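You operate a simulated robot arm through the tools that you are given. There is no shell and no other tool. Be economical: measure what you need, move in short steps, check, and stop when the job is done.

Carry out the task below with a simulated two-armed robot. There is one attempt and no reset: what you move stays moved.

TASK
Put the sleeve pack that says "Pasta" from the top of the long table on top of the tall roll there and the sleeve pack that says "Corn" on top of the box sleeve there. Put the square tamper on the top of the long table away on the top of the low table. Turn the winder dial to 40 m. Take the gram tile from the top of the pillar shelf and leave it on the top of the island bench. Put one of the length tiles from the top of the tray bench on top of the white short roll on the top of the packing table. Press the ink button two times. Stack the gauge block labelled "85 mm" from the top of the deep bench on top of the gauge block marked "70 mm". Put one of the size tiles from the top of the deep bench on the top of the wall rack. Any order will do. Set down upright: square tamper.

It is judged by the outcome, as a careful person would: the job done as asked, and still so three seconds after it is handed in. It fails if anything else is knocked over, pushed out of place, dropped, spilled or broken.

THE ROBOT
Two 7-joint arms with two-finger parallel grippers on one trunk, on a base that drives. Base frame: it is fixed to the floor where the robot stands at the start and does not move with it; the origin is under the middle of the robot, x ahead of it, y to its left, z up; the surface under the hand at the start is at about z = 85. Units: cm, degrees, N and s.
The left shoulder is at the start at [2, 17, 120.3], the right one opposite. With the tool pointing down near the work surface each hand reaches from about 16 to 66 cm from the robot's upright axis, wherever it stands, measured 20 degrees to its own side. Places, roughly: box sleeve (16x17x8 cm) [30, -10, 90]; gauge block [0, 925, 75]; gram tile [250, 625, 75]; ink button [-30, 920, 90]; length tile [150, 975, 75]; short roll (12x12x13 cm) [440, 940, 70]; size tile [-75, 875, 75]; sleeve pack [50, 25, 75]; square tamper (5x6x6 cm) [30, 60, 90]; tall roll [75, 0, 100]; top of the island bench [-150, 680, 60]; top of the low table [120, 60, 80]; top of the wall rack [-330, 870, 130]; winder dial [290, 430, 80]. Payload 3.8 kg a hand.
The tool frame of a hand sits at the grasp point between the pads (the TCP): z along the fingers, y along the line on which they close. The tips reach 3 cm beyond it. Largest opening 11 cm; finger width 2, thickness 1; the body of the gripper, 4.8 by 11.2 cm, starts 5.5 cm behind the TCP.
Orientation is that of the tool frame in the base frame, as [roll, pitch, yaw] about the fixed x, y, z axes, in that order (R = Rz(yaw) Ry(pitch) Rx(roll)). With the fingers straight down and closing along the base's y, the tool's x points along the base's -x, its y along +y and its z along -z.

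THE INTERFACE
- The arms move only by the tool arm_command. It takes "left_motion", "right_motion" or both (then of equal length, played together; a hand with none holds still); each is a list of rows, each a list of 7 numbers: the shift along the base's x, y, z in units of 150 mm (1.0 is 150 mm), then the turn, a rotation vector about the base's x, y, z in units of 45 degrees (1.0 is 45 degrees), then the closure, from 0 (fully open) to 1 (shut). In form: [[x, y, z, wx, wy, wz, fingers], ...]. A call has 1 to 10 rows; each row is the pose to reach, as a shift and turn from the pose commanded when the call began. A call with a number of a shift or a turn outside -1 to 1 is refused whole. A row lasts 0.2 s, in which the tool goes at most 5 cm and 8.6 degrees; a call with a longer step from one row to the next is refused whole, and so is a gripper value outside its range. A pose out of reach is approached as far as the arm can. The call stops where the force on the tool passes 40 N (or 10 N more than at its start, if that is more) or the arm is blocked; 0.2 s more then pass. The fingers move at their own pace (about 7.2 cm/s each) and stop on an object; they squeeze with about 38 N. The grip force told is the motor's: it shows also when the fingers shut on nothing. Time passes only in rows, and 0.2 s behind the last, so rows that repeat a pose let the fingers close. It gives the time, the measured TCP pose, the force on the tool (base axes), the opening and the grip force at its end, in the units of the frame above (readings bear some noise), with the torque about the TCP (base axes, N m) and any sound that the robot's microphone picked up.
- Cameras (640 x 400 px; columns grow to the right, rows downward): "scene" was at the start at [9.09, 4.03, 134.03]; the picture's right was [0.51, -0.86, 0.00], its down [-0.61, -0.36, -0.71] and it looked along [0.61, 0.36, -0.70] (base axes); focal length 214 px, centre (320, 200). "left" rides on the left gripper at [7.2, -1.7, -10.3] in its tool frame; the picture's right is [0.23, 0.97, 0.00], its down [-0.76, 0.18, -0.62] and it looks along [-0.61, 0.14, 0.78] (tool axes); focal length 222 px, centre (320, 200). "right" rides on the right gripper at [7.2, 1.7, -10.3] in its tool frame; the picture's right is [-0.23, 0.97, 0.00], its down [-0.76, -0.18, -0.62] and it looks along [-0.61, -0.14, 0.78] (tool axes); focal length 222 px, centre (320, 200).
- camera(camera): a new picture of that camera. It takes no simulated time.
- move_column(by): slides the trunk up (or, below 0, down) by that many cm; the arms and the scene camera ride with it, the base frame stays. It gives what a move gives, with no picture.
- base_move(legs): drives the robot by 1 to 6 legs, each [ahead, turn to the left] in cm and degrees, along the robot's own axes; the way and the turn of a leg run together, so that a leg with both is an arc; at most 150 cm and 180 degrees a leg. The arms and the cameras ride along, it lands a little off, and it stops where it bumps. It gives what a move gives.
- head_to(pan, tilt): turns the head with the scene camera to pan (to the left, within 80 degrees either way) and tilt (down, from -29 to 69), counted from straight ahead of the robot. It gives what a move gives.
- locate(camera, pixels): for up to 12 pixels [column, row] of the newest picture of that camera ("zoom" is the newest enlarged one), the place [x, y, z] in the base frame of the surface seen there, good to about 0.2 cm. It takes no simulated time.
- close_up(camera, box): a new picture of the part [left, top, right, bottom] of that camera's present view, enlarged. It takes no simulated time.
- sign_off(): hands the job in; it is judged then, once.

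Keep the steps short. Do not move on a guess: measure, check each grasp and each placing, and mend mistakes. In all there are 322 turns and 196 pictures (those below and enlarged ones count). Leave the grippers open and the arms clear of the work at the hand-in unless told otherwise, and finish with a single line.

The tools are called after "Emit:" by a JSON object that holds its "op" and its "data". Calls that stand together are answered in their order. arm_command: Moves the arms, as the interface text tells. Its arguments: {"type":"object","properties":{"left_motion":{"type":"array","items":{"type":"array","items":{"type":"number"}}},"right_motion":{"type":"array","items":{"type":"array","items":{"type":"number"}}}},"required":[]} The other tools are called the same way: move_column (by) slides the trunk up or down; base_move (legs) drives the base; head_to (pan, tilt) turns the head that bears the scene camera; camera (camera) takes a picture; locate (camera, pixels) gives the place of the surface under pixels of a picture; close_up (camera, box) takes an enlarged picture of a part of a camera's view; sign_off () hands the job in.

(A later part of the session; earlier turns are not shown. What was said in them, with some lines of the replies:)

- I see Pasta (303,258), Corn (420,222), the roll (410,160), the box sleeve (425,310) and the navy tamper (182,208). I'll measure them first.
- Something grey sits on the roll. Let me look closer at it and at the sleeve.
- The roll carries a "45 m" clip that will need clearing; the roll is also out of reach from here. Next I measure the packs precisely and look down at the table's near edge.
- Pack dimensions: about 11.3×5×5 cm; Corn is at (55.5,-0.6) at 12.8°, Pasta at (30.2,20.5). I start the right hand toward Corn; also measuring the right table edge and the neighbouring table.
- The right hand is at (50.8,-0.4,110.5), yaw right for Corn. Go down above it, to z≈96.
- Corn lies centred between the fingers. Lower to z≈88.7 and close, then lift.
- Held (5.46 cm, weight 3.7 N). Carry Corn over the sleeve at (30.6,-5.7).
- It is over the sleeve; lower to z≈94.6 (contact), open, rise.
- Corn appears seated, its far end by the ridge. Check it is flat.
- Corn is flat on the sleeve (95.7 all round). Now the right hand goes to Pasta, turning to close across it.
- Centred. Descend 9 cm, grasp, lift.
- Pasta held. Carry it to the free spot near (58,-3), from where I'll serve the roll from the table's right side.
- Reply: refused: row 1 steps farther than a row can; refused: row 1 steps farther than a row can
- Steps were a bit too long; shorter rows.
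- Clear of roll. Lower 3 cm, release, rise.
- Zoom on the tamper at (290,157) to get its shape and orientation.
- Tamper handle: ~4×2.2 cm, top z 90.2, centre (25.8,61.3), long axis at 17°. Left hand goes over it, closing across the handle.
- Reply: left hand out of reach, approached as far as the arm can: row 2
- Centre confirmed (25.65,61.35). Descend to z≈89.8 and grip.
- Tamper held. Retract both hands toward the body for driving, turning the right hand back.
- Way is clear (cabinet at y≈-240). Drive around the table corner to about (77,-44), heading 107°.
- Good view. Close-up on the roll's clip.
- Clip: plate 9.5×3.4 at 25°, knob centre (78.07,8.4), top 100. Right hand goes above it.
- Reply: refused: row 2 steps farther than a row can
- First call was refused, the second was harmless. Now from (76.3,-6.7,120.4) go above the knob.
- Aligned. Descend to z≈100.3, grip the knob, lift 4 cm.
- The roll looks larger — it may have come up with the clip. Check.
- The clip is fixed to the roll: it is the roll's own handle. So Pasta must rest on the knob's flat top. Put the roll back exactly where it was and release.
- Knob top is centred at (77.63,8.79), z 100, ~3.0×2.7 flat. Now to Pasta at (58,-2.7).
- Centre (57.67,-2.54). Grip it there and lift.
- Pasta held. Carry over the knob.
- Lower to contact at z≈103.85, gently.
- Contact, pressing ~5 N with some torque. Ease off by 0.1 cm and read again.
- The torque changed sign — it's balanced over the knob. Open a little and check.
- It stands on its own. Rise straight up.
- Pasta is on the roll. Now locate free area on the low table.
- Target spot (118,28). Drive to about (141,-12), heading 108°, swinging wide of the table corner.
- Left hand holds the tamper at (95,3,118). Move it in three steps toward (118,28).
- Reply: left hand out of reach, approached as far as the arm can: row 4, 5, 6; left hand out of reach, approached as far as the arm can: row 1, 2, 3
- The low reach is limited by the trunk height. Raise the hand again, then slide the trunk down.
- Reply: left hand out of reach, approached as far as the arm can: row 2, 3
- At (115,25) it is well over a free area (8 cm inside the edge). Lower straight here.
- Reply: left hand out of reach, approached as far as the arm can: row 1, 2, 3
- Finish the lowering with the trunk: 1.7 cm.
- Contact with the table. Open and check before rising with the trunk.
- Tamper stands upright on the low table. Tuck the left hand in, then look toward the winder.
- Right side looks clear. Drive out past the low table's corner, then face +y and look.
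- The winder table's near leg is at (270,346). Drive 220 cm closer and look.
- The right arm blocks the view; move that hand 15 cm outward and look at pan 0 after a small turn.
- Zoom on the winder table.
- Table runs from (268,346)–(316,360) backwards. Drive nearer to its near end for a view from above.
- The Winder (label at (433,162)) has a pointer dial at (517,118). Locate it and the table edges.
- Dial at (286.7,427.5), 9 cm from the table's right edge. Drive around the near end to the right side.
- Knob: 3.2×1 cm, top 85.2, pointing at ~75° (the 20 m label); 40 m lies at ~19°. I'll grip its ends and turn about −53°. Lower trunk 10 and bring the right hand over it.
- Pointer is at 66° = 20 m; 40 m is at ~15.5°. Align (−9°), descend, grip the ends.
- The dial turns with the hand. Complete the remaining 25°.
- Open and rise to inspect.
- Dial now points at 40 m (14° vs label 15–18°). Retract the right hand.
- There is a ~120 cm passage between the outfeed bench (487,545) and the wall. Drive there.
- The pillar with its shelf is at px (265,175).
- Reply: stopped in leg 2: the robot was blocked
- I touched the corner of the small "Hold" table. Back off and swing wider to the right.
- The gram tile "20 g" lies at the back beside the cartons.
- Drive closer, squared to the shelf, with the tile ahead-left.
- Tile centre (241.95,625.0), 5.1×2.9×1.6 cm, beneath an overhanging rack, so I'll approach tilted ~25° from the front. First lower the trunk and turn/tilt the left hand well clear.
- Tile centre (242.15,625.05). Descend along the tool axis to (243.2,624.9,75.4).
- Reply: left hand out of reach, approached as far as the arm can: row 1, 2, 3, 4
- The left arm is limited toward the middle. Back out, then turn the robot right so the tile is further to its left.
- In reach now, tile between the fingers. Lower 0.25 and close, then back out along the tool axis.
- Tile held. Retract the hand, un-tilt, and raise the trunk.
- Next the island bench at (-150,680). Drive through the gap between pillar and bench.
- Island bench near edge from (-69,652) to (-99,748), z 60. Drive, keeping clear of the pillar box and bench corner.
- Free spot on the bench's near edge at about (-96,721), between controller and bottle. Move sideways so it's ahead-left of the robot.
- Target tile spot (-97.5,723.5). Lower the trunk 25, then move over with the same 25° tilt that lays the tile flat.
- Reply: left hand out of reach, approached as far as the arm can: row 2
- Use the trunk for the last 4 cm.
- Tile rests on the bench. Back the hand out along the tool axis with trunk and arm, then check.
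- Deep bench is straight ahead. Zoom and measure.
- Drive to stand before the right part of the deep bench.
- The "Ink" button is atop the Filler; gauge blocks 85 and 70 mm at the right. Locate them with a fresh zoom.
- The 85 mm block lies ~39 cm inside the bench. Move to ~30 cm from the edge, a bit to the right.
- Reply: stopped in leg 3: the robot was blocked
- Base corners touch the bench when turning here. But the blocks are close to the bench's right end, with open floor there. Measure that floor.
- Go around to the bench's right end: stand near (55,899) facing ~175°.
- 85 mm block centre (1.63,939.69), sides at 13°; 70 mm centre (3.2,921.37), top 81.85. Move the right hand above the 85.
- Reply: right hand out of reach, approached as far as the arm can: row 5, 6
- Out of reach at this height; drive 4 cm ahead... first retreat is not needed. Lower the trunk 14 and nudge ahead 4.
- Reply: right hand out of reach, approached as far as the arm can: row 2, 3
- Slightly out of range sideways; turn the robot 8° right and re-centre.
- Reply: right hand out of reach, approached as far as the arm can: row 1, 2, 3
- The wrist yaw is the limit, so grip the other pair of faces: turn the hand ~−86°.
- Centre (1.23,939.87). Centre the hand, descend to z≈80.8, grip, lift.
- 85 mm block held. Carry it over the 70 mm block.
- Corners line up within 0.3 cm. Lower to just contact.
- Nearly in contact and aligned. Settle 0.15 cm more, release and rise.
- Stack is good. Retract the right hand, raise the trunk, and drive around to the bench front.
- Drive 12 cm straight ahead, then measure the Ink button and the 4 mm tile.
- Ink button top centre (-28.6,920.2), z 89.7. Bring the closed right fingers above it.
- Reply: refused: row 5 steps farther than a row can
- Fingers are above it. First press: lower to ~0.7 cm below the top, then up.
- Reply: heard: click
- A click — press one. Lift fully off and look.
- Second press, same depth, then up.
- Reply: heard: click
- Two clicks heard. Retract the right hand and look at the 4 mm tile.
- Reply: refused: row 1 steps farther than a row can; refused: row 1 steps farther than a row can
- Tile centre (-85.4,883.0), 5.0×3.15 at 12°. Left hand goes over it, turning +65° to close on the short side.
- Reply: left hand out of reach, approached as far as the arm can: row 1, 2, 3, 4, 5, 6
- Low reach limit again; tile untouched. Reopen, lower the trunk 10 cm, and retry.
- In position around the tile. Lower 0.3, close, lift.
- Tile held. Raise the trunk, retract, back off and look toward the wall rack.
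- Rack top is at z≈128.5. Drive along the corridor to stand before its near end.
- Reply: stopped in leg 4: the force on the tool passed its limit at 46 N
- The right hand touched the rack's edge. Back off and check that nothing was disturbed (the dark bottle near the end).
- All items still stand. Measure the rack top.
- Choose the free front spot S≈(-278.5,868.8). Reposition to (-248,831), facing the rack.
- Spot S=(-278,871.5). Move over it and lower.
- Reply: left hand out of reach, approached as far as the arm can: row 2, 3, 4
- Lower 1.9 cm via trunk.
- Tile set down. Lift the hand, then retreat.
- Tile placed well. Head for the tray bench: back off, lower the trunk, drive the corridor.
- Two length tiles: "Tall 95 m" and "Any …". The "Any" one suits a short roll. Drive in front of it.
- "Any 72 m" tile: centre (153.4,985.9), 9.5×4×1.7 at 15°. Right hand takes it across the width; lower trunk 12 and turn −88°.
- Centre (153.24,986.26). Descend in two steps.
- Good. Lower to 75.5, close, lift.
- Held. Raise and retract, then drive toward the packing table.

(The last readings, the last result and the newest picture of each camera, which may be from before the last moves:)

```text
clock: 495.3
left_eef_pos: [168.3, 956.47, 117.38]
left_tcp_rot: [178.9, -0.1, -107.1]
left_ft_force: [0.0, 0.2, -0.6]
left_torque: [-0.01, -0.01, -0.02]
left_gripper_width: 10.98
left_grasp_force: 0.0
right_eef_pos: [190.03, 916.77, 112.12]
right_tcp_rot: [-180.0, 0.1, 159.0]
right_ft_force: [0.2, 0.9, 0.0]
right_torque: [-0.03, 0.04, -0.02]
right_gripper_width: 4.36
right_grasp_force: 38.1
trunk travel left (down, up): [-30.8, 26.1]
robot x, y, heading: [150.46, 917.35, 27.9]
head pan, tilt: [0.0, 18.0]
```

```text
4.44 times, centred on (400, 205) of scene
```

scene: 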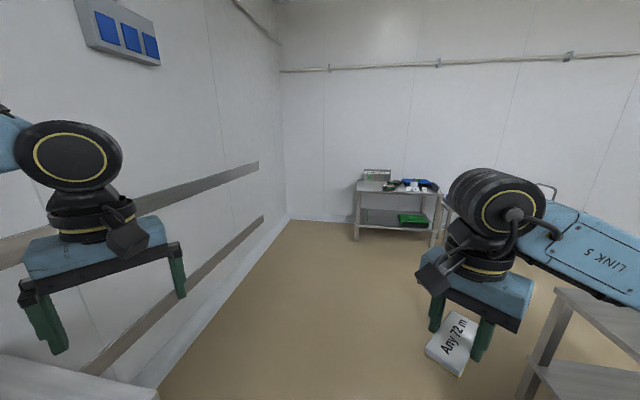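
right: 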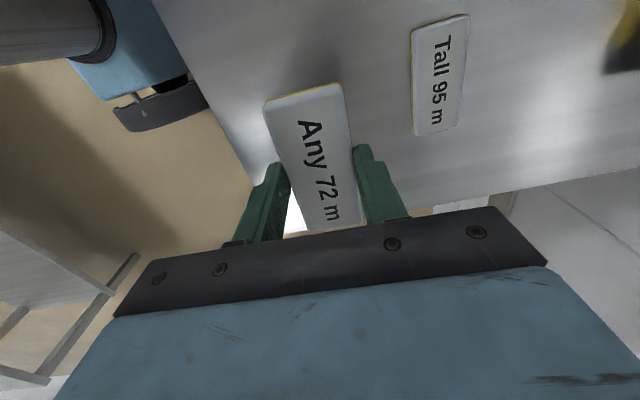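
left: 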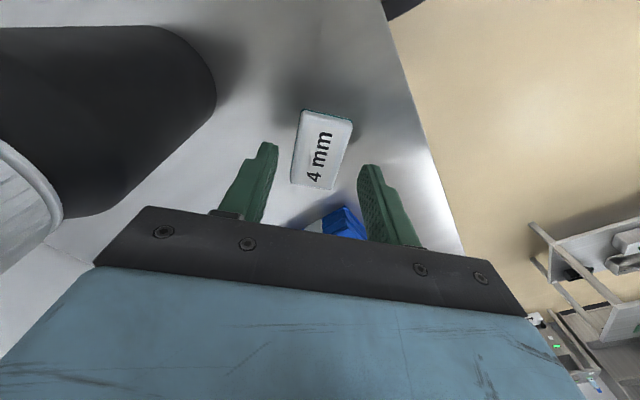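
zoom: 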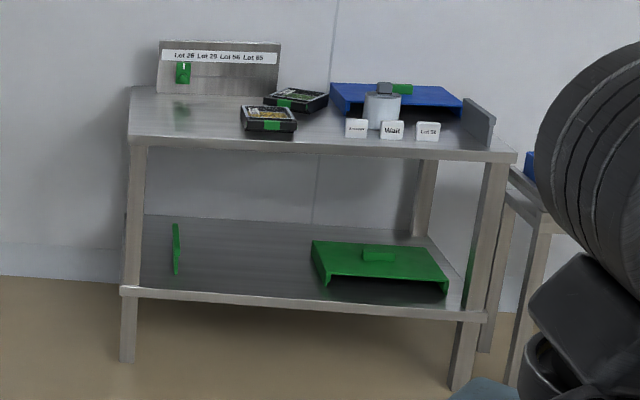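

Packing table with the white roll at ~(439,939). Drive there.

Emit:
{"op": "base_move", "data": {"legs": [[0, -24], [100, 0], [100, 0], [0, 13.6], [35, 0]]}}

Emit:
{"op": "head_to", "data": {"pan": -10, "tilt": 45}}

Emit:
{"op": "camera", "data": {"camera": "scene"}}

```text
clock: 509.1
left_eef_pos: [407.42, 970.06, 117.37]
left_tcp_rot: [178.9, -0.3, -120.2]
left_ft_force: [-0.4, -0.2, 0.0]
left_torque: [0.02, 0.0, -0.01]
left_gripper_width: 10.99
left_grasp_force: 0.1
right_eef_pos: [419.57, 926.56, 112.28]
right_tcp_rot: [-179.9, 0.1, 145.9]
right_ft_force: [0.7, -0.8, 0.2]
right_torque: [0.0, 0.0, 0.01]
right_gripper_width: 4.36
right_grasp_force: 38.3
trunk travel left (down, up): [-30.8, 26.1]
robot x, y, heading: [380.68, 936.66, 15.0]
head pan, tilt: [0.0, 18.0]
```

```text
clock: 510.0
left_eef_pos: [407.35, 969.95, 117.5]
left_tcp_rot: [178.9, -0.3, -120.2]
left_ft_force: [-0.2, -0.3, -0.4]
left_torque: [0.02, 0.02, 0.02]
left_gripper_width: 11.0
left_grasp_force: 0.1
right_eef_pos: [419.47, 926.49, 112.1]
right_tcp_rot: [-180.0, 0.1, 145.9]
right_ft_force: [-0.3, 0.2, 0.1]
right_torque: [0.0, -0.01, 0.01]
right_gripper_width: 4.38
right_grasp_force: 37.9
trunk travel left (down, up): [-30.8, 26.1]
robot x, y, heading: [380.87, 936.27, 15.2]
head pan, tilt: [-10.0, 45.0]
```

```text
57 pictures are left
```

scene: 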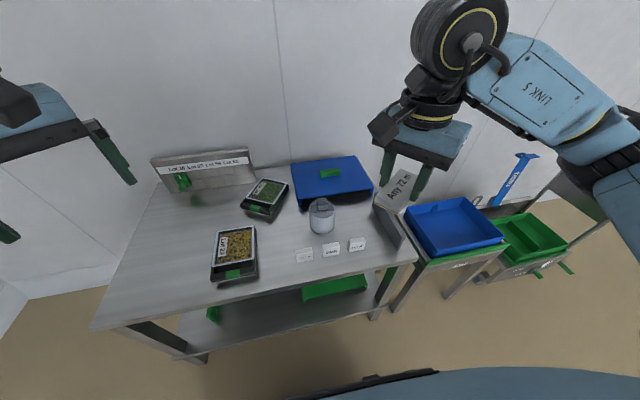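

Emit:
{"op": "close_up", "data": {"camera": "scene", "box": [285, 180, 385, 265]}}

```text
4.71 times, centred on (335, 222) of scene
```

zoom: 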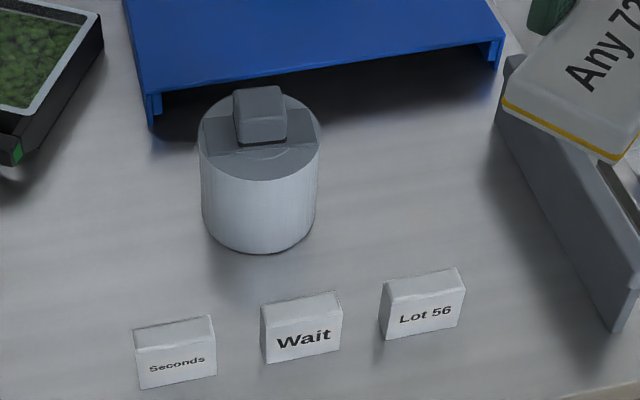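

Emit:
{"op": "locate", "data": {"camera": "zoom", "pixels": [[238, 93], [278, 89], [283, 110], [240, 115], [260, 101], [205, 150], [205, 118], [308, 115], [317, 140], [300, 160], [265, 170], [175, 320]]}}

```text
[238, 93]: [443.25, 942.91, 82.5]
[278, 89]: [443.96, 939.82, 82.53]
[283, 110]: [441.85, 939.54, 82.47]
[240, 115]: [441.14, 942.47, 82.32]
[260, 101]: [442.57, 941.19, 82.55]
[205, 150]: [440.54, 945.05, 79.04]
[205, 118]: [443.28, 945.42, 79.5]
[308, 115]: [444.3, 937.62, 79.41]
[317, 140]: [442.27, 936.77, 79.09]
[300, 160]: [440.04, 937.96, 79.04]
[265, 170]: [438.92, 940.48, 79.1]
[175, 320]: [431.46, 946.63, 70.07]
```

White short roll: knob top centre (442.55,941.2), z 82.5. Turn 8° left and move 10 cm ahead so it's in good right-hand reach.

Emit:
{"op": "base_move", "data": {"legs": [[0, 8], [10, 0]]}}

Emit:
{"op": "move_column", "data": {"by": -8}}

Emit:
{"op": "arm_command", "data": {"right_motion": [[0.1, 0.05, -0.05, 0, 0, 0.15, 1], [0.25, 0.1, -0.1, 0, 0, 0.3, 1], [0.4, 0.15, -0.2, 0, 0, 0.45, 1], [0.55, 0.2, -0.3, 0, 0, 0.6, 1], [0.7, 0.27, -0.35, 0, 0, 0.73, 1]]}}

Emit:
{"op": "camera", "data": {"camera": "right"}}

```text
clock: 511.8
left_eef_pos: [411.54, 977.23, 117.42]
left_tcp_rot: [178.8, -0.2, -112.0]
left_ft_force: [0.0, -0.4, 0.0]
left_torque: [-0.01, 0.03, 0.0]
left_gripper_width: 11.0
left_grasp_force: 0.1
right_eef_pos: [429.85, 936.06, 112.2]
right_tcp_rot: [-180.0, 0.2, 153.9]
right_ft_force: [0.4, 0.3, -0.4]
right_torque: [0.0, 0.0, 0.0]
right_gripper_width: 4.37
right_grasp_force: 38.0
trunk travel left (down, up): [-30.8, 26.1]
robot x, y, heading: [389.92, 940.7, 23.0]
head pan, tilt: [-10.0, 45.0]
```

```text
clock: 512.9
left_eef_pos: [411.39, 977.35, 109.59]
left_tcp_rot: [179.0, -0.2, -112.0]
left_ft_force: [-0.6, 0.7, 0.3]
left_torque: [0.02, 0.03, -0.02]
left_gripper_width: 11.03
left_grasp_force: 0.1
right_eef_pos: [429.78, 935.96, 104.22]
right_tcp_rot: [180.0, 0.2, 153.9]
right_ft_force: [0.2, 0.3, 0.9]
right_torque: [0.01, 0.0, 0.0]
right_gripper_width: 4.37
right_grasp_force: 38.0
trunk travel left (down, up): [-22.8, 34.1]
robot x, y, heading: [389.98, 940.23, 23.1]
head pan, tilt: [-10.0, 45.0]
```

```text
clock: 514.1
left_eef_pos: [411.58, 977.39, 109.41]
left_tcp_rot: [179.0, -0.2, -112.0]
left_ft_force: [0.4, 1.0, 0.2]
left_torque: [0.01, 0.02, 0.01]
left_gripper_width: 11.0
left_grasp_force: 0.0
right_eef_pos: [440.5, 940.02, 99.21]
right_tcp_rot: [-179.9, 0.2, -173.0]
right_ft_force: [-1.3, -0.1, 0.2]
right_torque: [0.01, 0.01, -0.01]
right_gripper_width: 4.37
right_grasp_force: 38.1
trunk travel left (down, up): [-22.8, 34.1]
robot x, y, heading: [389.6, 940.4, 22.8]
head pan, tilt: [-10.0, 45.0]
```

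```text
55 pictures are left
```

right: 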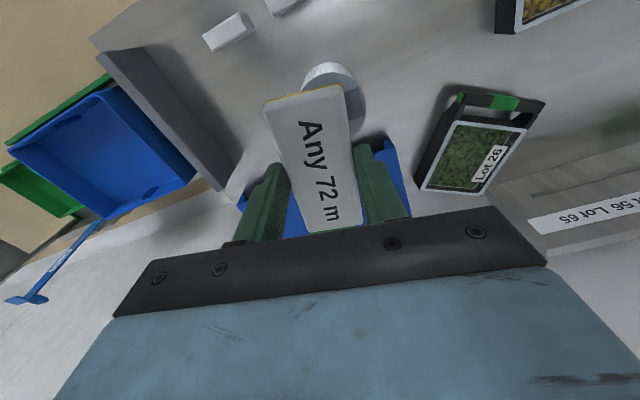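

Check the knob position from the new viewpoint.

Emit:
{"op": "close_up", "data": {"camera": "scene", "box": [280, 150, 440, 270]}}

```text
3.33 times, centred on (360, 210) of scene
```

zoom: 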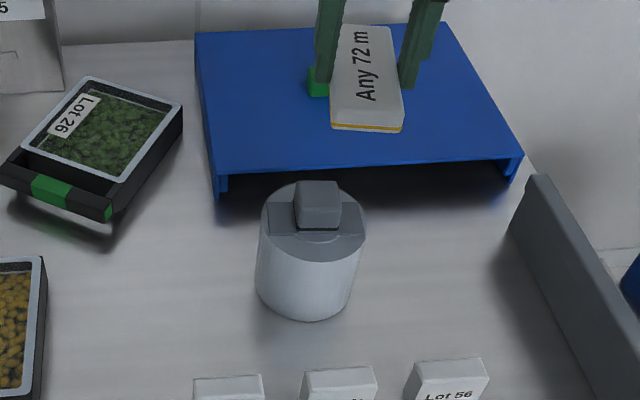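

Emit:
{"op": "locate", "data": {"camera": "zoom", "pixels": [[301, 184], [336, 183], [339, 206], [298, 206], [318, 195], [332, 124], [402, 130], [345, 30], [388, 28]]}}

```text
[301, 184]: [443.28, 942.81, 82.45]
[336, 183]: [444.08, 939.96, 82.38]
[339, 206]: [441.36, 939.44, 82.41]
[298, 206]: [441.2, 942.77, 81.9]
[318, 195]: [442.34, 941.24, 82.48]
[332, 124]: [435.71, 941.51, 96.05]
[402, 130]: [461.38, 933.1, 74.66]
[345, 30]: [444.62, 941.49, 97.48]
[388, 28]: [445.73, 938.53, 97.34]
```

Knob (442.5,941.25), tile centred at the TCP. Move over and lower to just above contact.

Emit:
{"op": "arm_command", "data": {"right_motion": [[0.07, 0.04, 0, 0, 0, 0, 1], [0.133, 0.08, -0.05, 0, 0, 0, 1], [0.133, 0.08, -0.3, 0, 0, 0, 1], [0.133, 0.08, -0.55, 0, 0, 0, 1], [0.133, 0.08, -0.78, 0, 0, 0, 1], [0.133, 0.08, -0.84, 0, 0, 0, 1]]}}

Emit:
{"op": "close_up", "data": {"camera": "scene", "box": [280, 150, 440, 270]}}

```text
clock: 515.5
left_eef_pos: [411.46, 977.42, 109.48]
left_tcp_rot: [178.8, -0.1, -112.0]
left_ft_force: [0.1, -0.6, -0.8]
left_torque: [0.02, 0.01, 0.01]
left_gripper_width: 11.01
left_grasp_force: 0.1
right_eef_pos: [442.3, 941.24, 86.38]
right_tcp_rot: [179.9, 0.2, -173.2]
right_ft_force: [1.1, -0.3, 1.2]
right_torque: [-0.01, 0.03, 0.01]
right_gripper_width: 4.35
right_grasp_force: 37.8
trunk travel left (down, up): [-22.8, 34.1]
robot x, y, heading: [390.24, 940.57, 22.9]
head pan, tilt: [-10.0, 45.0]
```

```text
3.33 times, centred on (360, 210) of scene
```

zoom: 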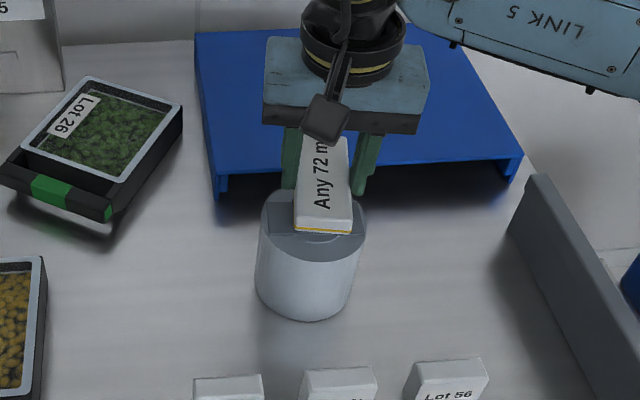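

Emit:
{"op": "arm_command", "data": {"right_motion": [[0.007, 0, -0.015, 0, 0, 0, 1], [0.007, 0, -0.025, 0, 0, 0, 1], [0.007, 0, -0.025, 0, 0, 0, 1]]}}

```text
clock: 516.3
left_eef_pos: [411.38, 977.4, 109.41]
left_tcp_rot: [178.9, -0.2, -112.0]
left_ft_force: [0.9, 0.0, 0.5]
left_torque: [-0.02, 0.02, -0.01]
left_gripper_width: 11.0
left_grasp_force: 0.1
right_eef_pos: [442.39, 941.17, 86.07]
right_tcp_rot: [179.9, 0.1, -173.1]
right_ft_force: [1.0, -0.3, 0.1]
right_torque: [-0.01, 0.01, -0.01]
right_gripper_width: 4.35
right_grasp_force: 38.0
trunk travel left (down, up): [-22.8, 34.1]
robot x, y, heading: [389.81, 940.07, 23.0]
head pan, tilt: [-10.0, 45.0]
```

Not yet loaded; lower 0.1–0.2 cm more.

Emit:
{"op": "arm_command", "data": {"right_motion": [[0, 0, -0.007, 0, 0, 0, 1], [0, 0, -0.012, 0, 0, 0, 1], [0, 0, -0.012, 0, 0, 0, 1]]}}

```text
clock: 517.1
left_eef_pos: [411.49, 977.24, 109.67]
left_tcp_rot: [179.0, -0.1, -112.0]
left_ft_force: [-0.3, 0.6, 0.2]
left_torque: [-0.02, 0.02, 0.01]
left_gripper_width: 11.01
left_grasp_force: 0.0
right_eef_pos: [442.37, 941.32, 86.05]
right_tcp_rot: [179.9, 0.3, -173.2]
right_ft_force: [3.5, -0.6, 14.5]
right_torque: [-0.06, -0.09, -0.01]
right_gripper_width: 4.36
right_grasp_force: 38.4
trunk travel left (down, up): [-22.8, 34.1]
robot x, y, heading: [390.0, 940.36, 22.9]
head pan, tilt: [-10.0, 45.0]
```

Contact. Ease slightly and open a little.

Emit:
{"op": "arm_command", "data": {"right_motion": [[0, 0, 0.008, 0, 0, 0, 1], [0, 0, 0.008, 0, 0, 0, 0.6], [0, 0, 0.008, 0, 0, 0, 0.52], [0, 0, 0.008, 0, 0, 0, 0.5]]}}

Emit:
{"op": "close_up", "data": {"camera": "scene", "box": [280, 150, 440, 270]}}

```text
clock: 518.1
left_eef_pos: [411.4, 977.32, 109.45]
left_tcp_rot: [178.9, -0.2, -112.0]
left_ft_force: [0.3, 0.1, 1.2]
left_torque: [-0.06, 0.01, 0.03]
left_gripper_width: 10.99
left_grasp_force: 0.0
right_eef_pos: [442.39, 941.31, 86.06]
right_tcp_rot: [-179.9, 0.2, -173.0]
right_ft_force: [0.2, -0.5, 0.2]
right_torque: [-0.02, 0.01, 0.0]
right_gripper_width: 5.48
right_grasp_force: 0.1
trunk travel left (down, up): [-22.8, 34.1]
robot x, y, heading: [390.14, 940.32, 22.9]
head pan, tilt: [-10.0, 45.0]
```

```text
3.33 times, centred on (360, 210) of scene
```

zoom: 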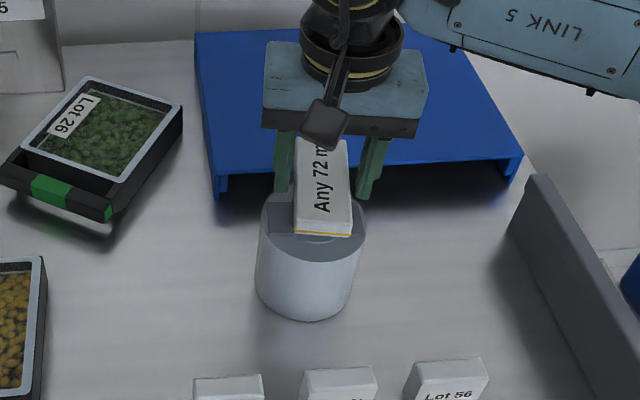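

Stable. Rise and retract.

Emit:
{"op": "arm_command", "data": {"right_motion": [[0, 0, 0.05, 0, 0, 0, 0.45], [0, 0, 0.2, 0, 0, 0, 0.4], [0, 0, 0.5, 0, 0, 0, 0.3], [0, 0, 0.8, 0, 0, 0, 0.2], [0, 0, 1, 0, 0, 0, 0]]}}

Emit:
{"op": "arm_command", "data": {"right_motion": [[-0.25, -0.08, 0.1, 0, 0, 0, 0], [-0.5, -0.16, 0.2, 0, 0, 0, 0], [-0.75, -0.24, 0.3, 0, 0, 0, 0], [-1, -0.32, 0.4, 0, 0, 0, 0]]}}

Emit:
{"op": "close_up", "data": {"camera": "scene", "box": [280, 150, 440, 270]}}

```text
clock: 519.3
left_eef_pos: [411.44, 977.37, 109.37]
left_tcp_rot: [178.9, -0.2, -112.0]
left_ft_force: [-0.4, -0.3, 0.6]
left_torque: [0.01, 0.0, 0.03]
left_gripper_width: 10.99
left_grasp_force: 0.0
right_eef_pos: [442.32, 941.41, 100.91]
right_tcp_rot: [180.0, 0.1, -173.0]
right_ft_force: [0.1, 0.6, -0.8]
right_torque: [-0.02, -0.02, 0.0]
right_gripper_width: 11.01
right_grasp_force: 0.1
trunk travel left (down, up): [-22.8, 34.1]
robot x, y, heading: [390.28, 940.57, 22.9]
head pan, tilt: [-10.0, 45.0]
```

```text
clock: 520.3
left_eef_pos: [411.41, 977.27, 109.41]
left_tcp_rot: [178.9, 0.0, -112.0]
left_ft_force: [-0.5, -0.2, 0.6]
left_torque: [-0.04, 0.01, -0.01]
left_gripper_width: 10.98
left_grasp_force: 0.0
right_eef_pos: [427.04, 936.54, 106.92]
right_tcp_rot: [-179.9, 0.2, -173.4]
right_ft_force: [0.2, 0.3, 1.2]
right_torque: [0.0, 0.01, 0.03]
right_gripper_width: 11.01
right_grasp_force: 0.0
trunk travel left (down, up): [-22.8, 34.1]
robot x, y, heading: [389.99, 940.53, 23.1]
head pan, tilt: [-10.0, 45.0]
```

```text
3.33 times, centred on (360, 210) of scene
```

zoom: 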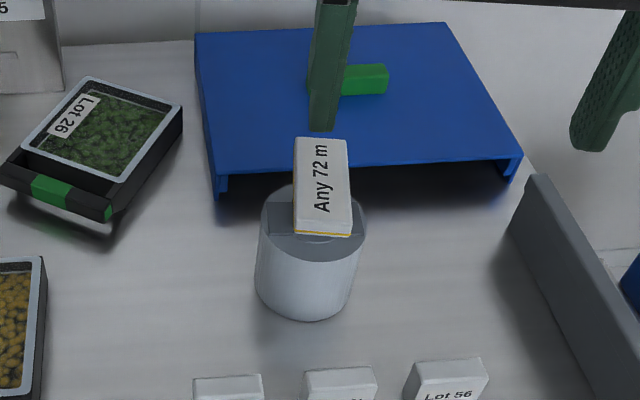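

All parts are placed. Back off so the arms are clear, then hand in.

Emit:
{"op": "base_move", "data": {"legs": [[-30, 0]]}}

Emit:
{"op": "camera", "data": {"camera": "scene"}}

```text
clock: 522.4
left_eef_pos: [384.21, 965.78, 109.55]
left_tcp_rot: [178.9, -0.1, -111.8]
left_ft_force: [-0.4, 0.6, 0.4]
left_torque: [0.03, 0.02, 0.01]
left_gripper_width: 10.99
left_grasp_force: 0.1
right_eef_pos: [400.04, 925.23, 106.98]
right_tcp_rot: [180.0, 0.2, -172.9]
right_ft_force: [-0.1, -0.5, -0.4]
right_torque: [0.01, 0.03, 0.05]
right_gripper_width: 11.0
right_grasp_force: 0.1
trunk travel left (down, up): [-22.8, 34.1]
robot x, y, heading: [362.93, 928.75, 23.2]
head pan, tilt: [-10.0, 45.0]
```

```text
50 pictures are left
```

scene: 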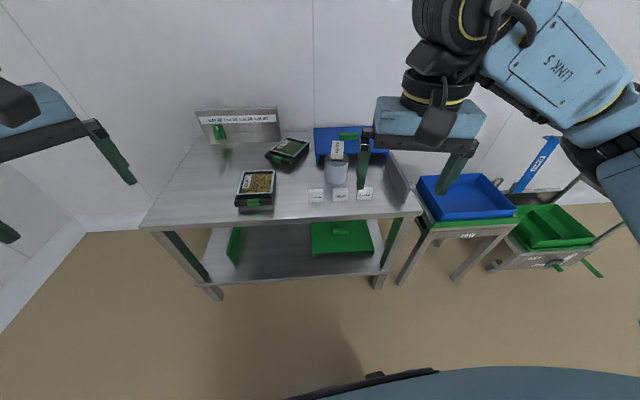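

The tile sits on the roll, grippers are open and arms clear. Handing in.

Emit:
{"op": "sign_off", "data": {}}

```text
The job is handed in.
```

All nine parts of the job are done and handed in; Pasta and the length tile ("Any 72 m") rest on their rolls' fixed knobs, and light bumps with the "Hold" table, the deep bench and the wall rack knocked nothing over that I could see.
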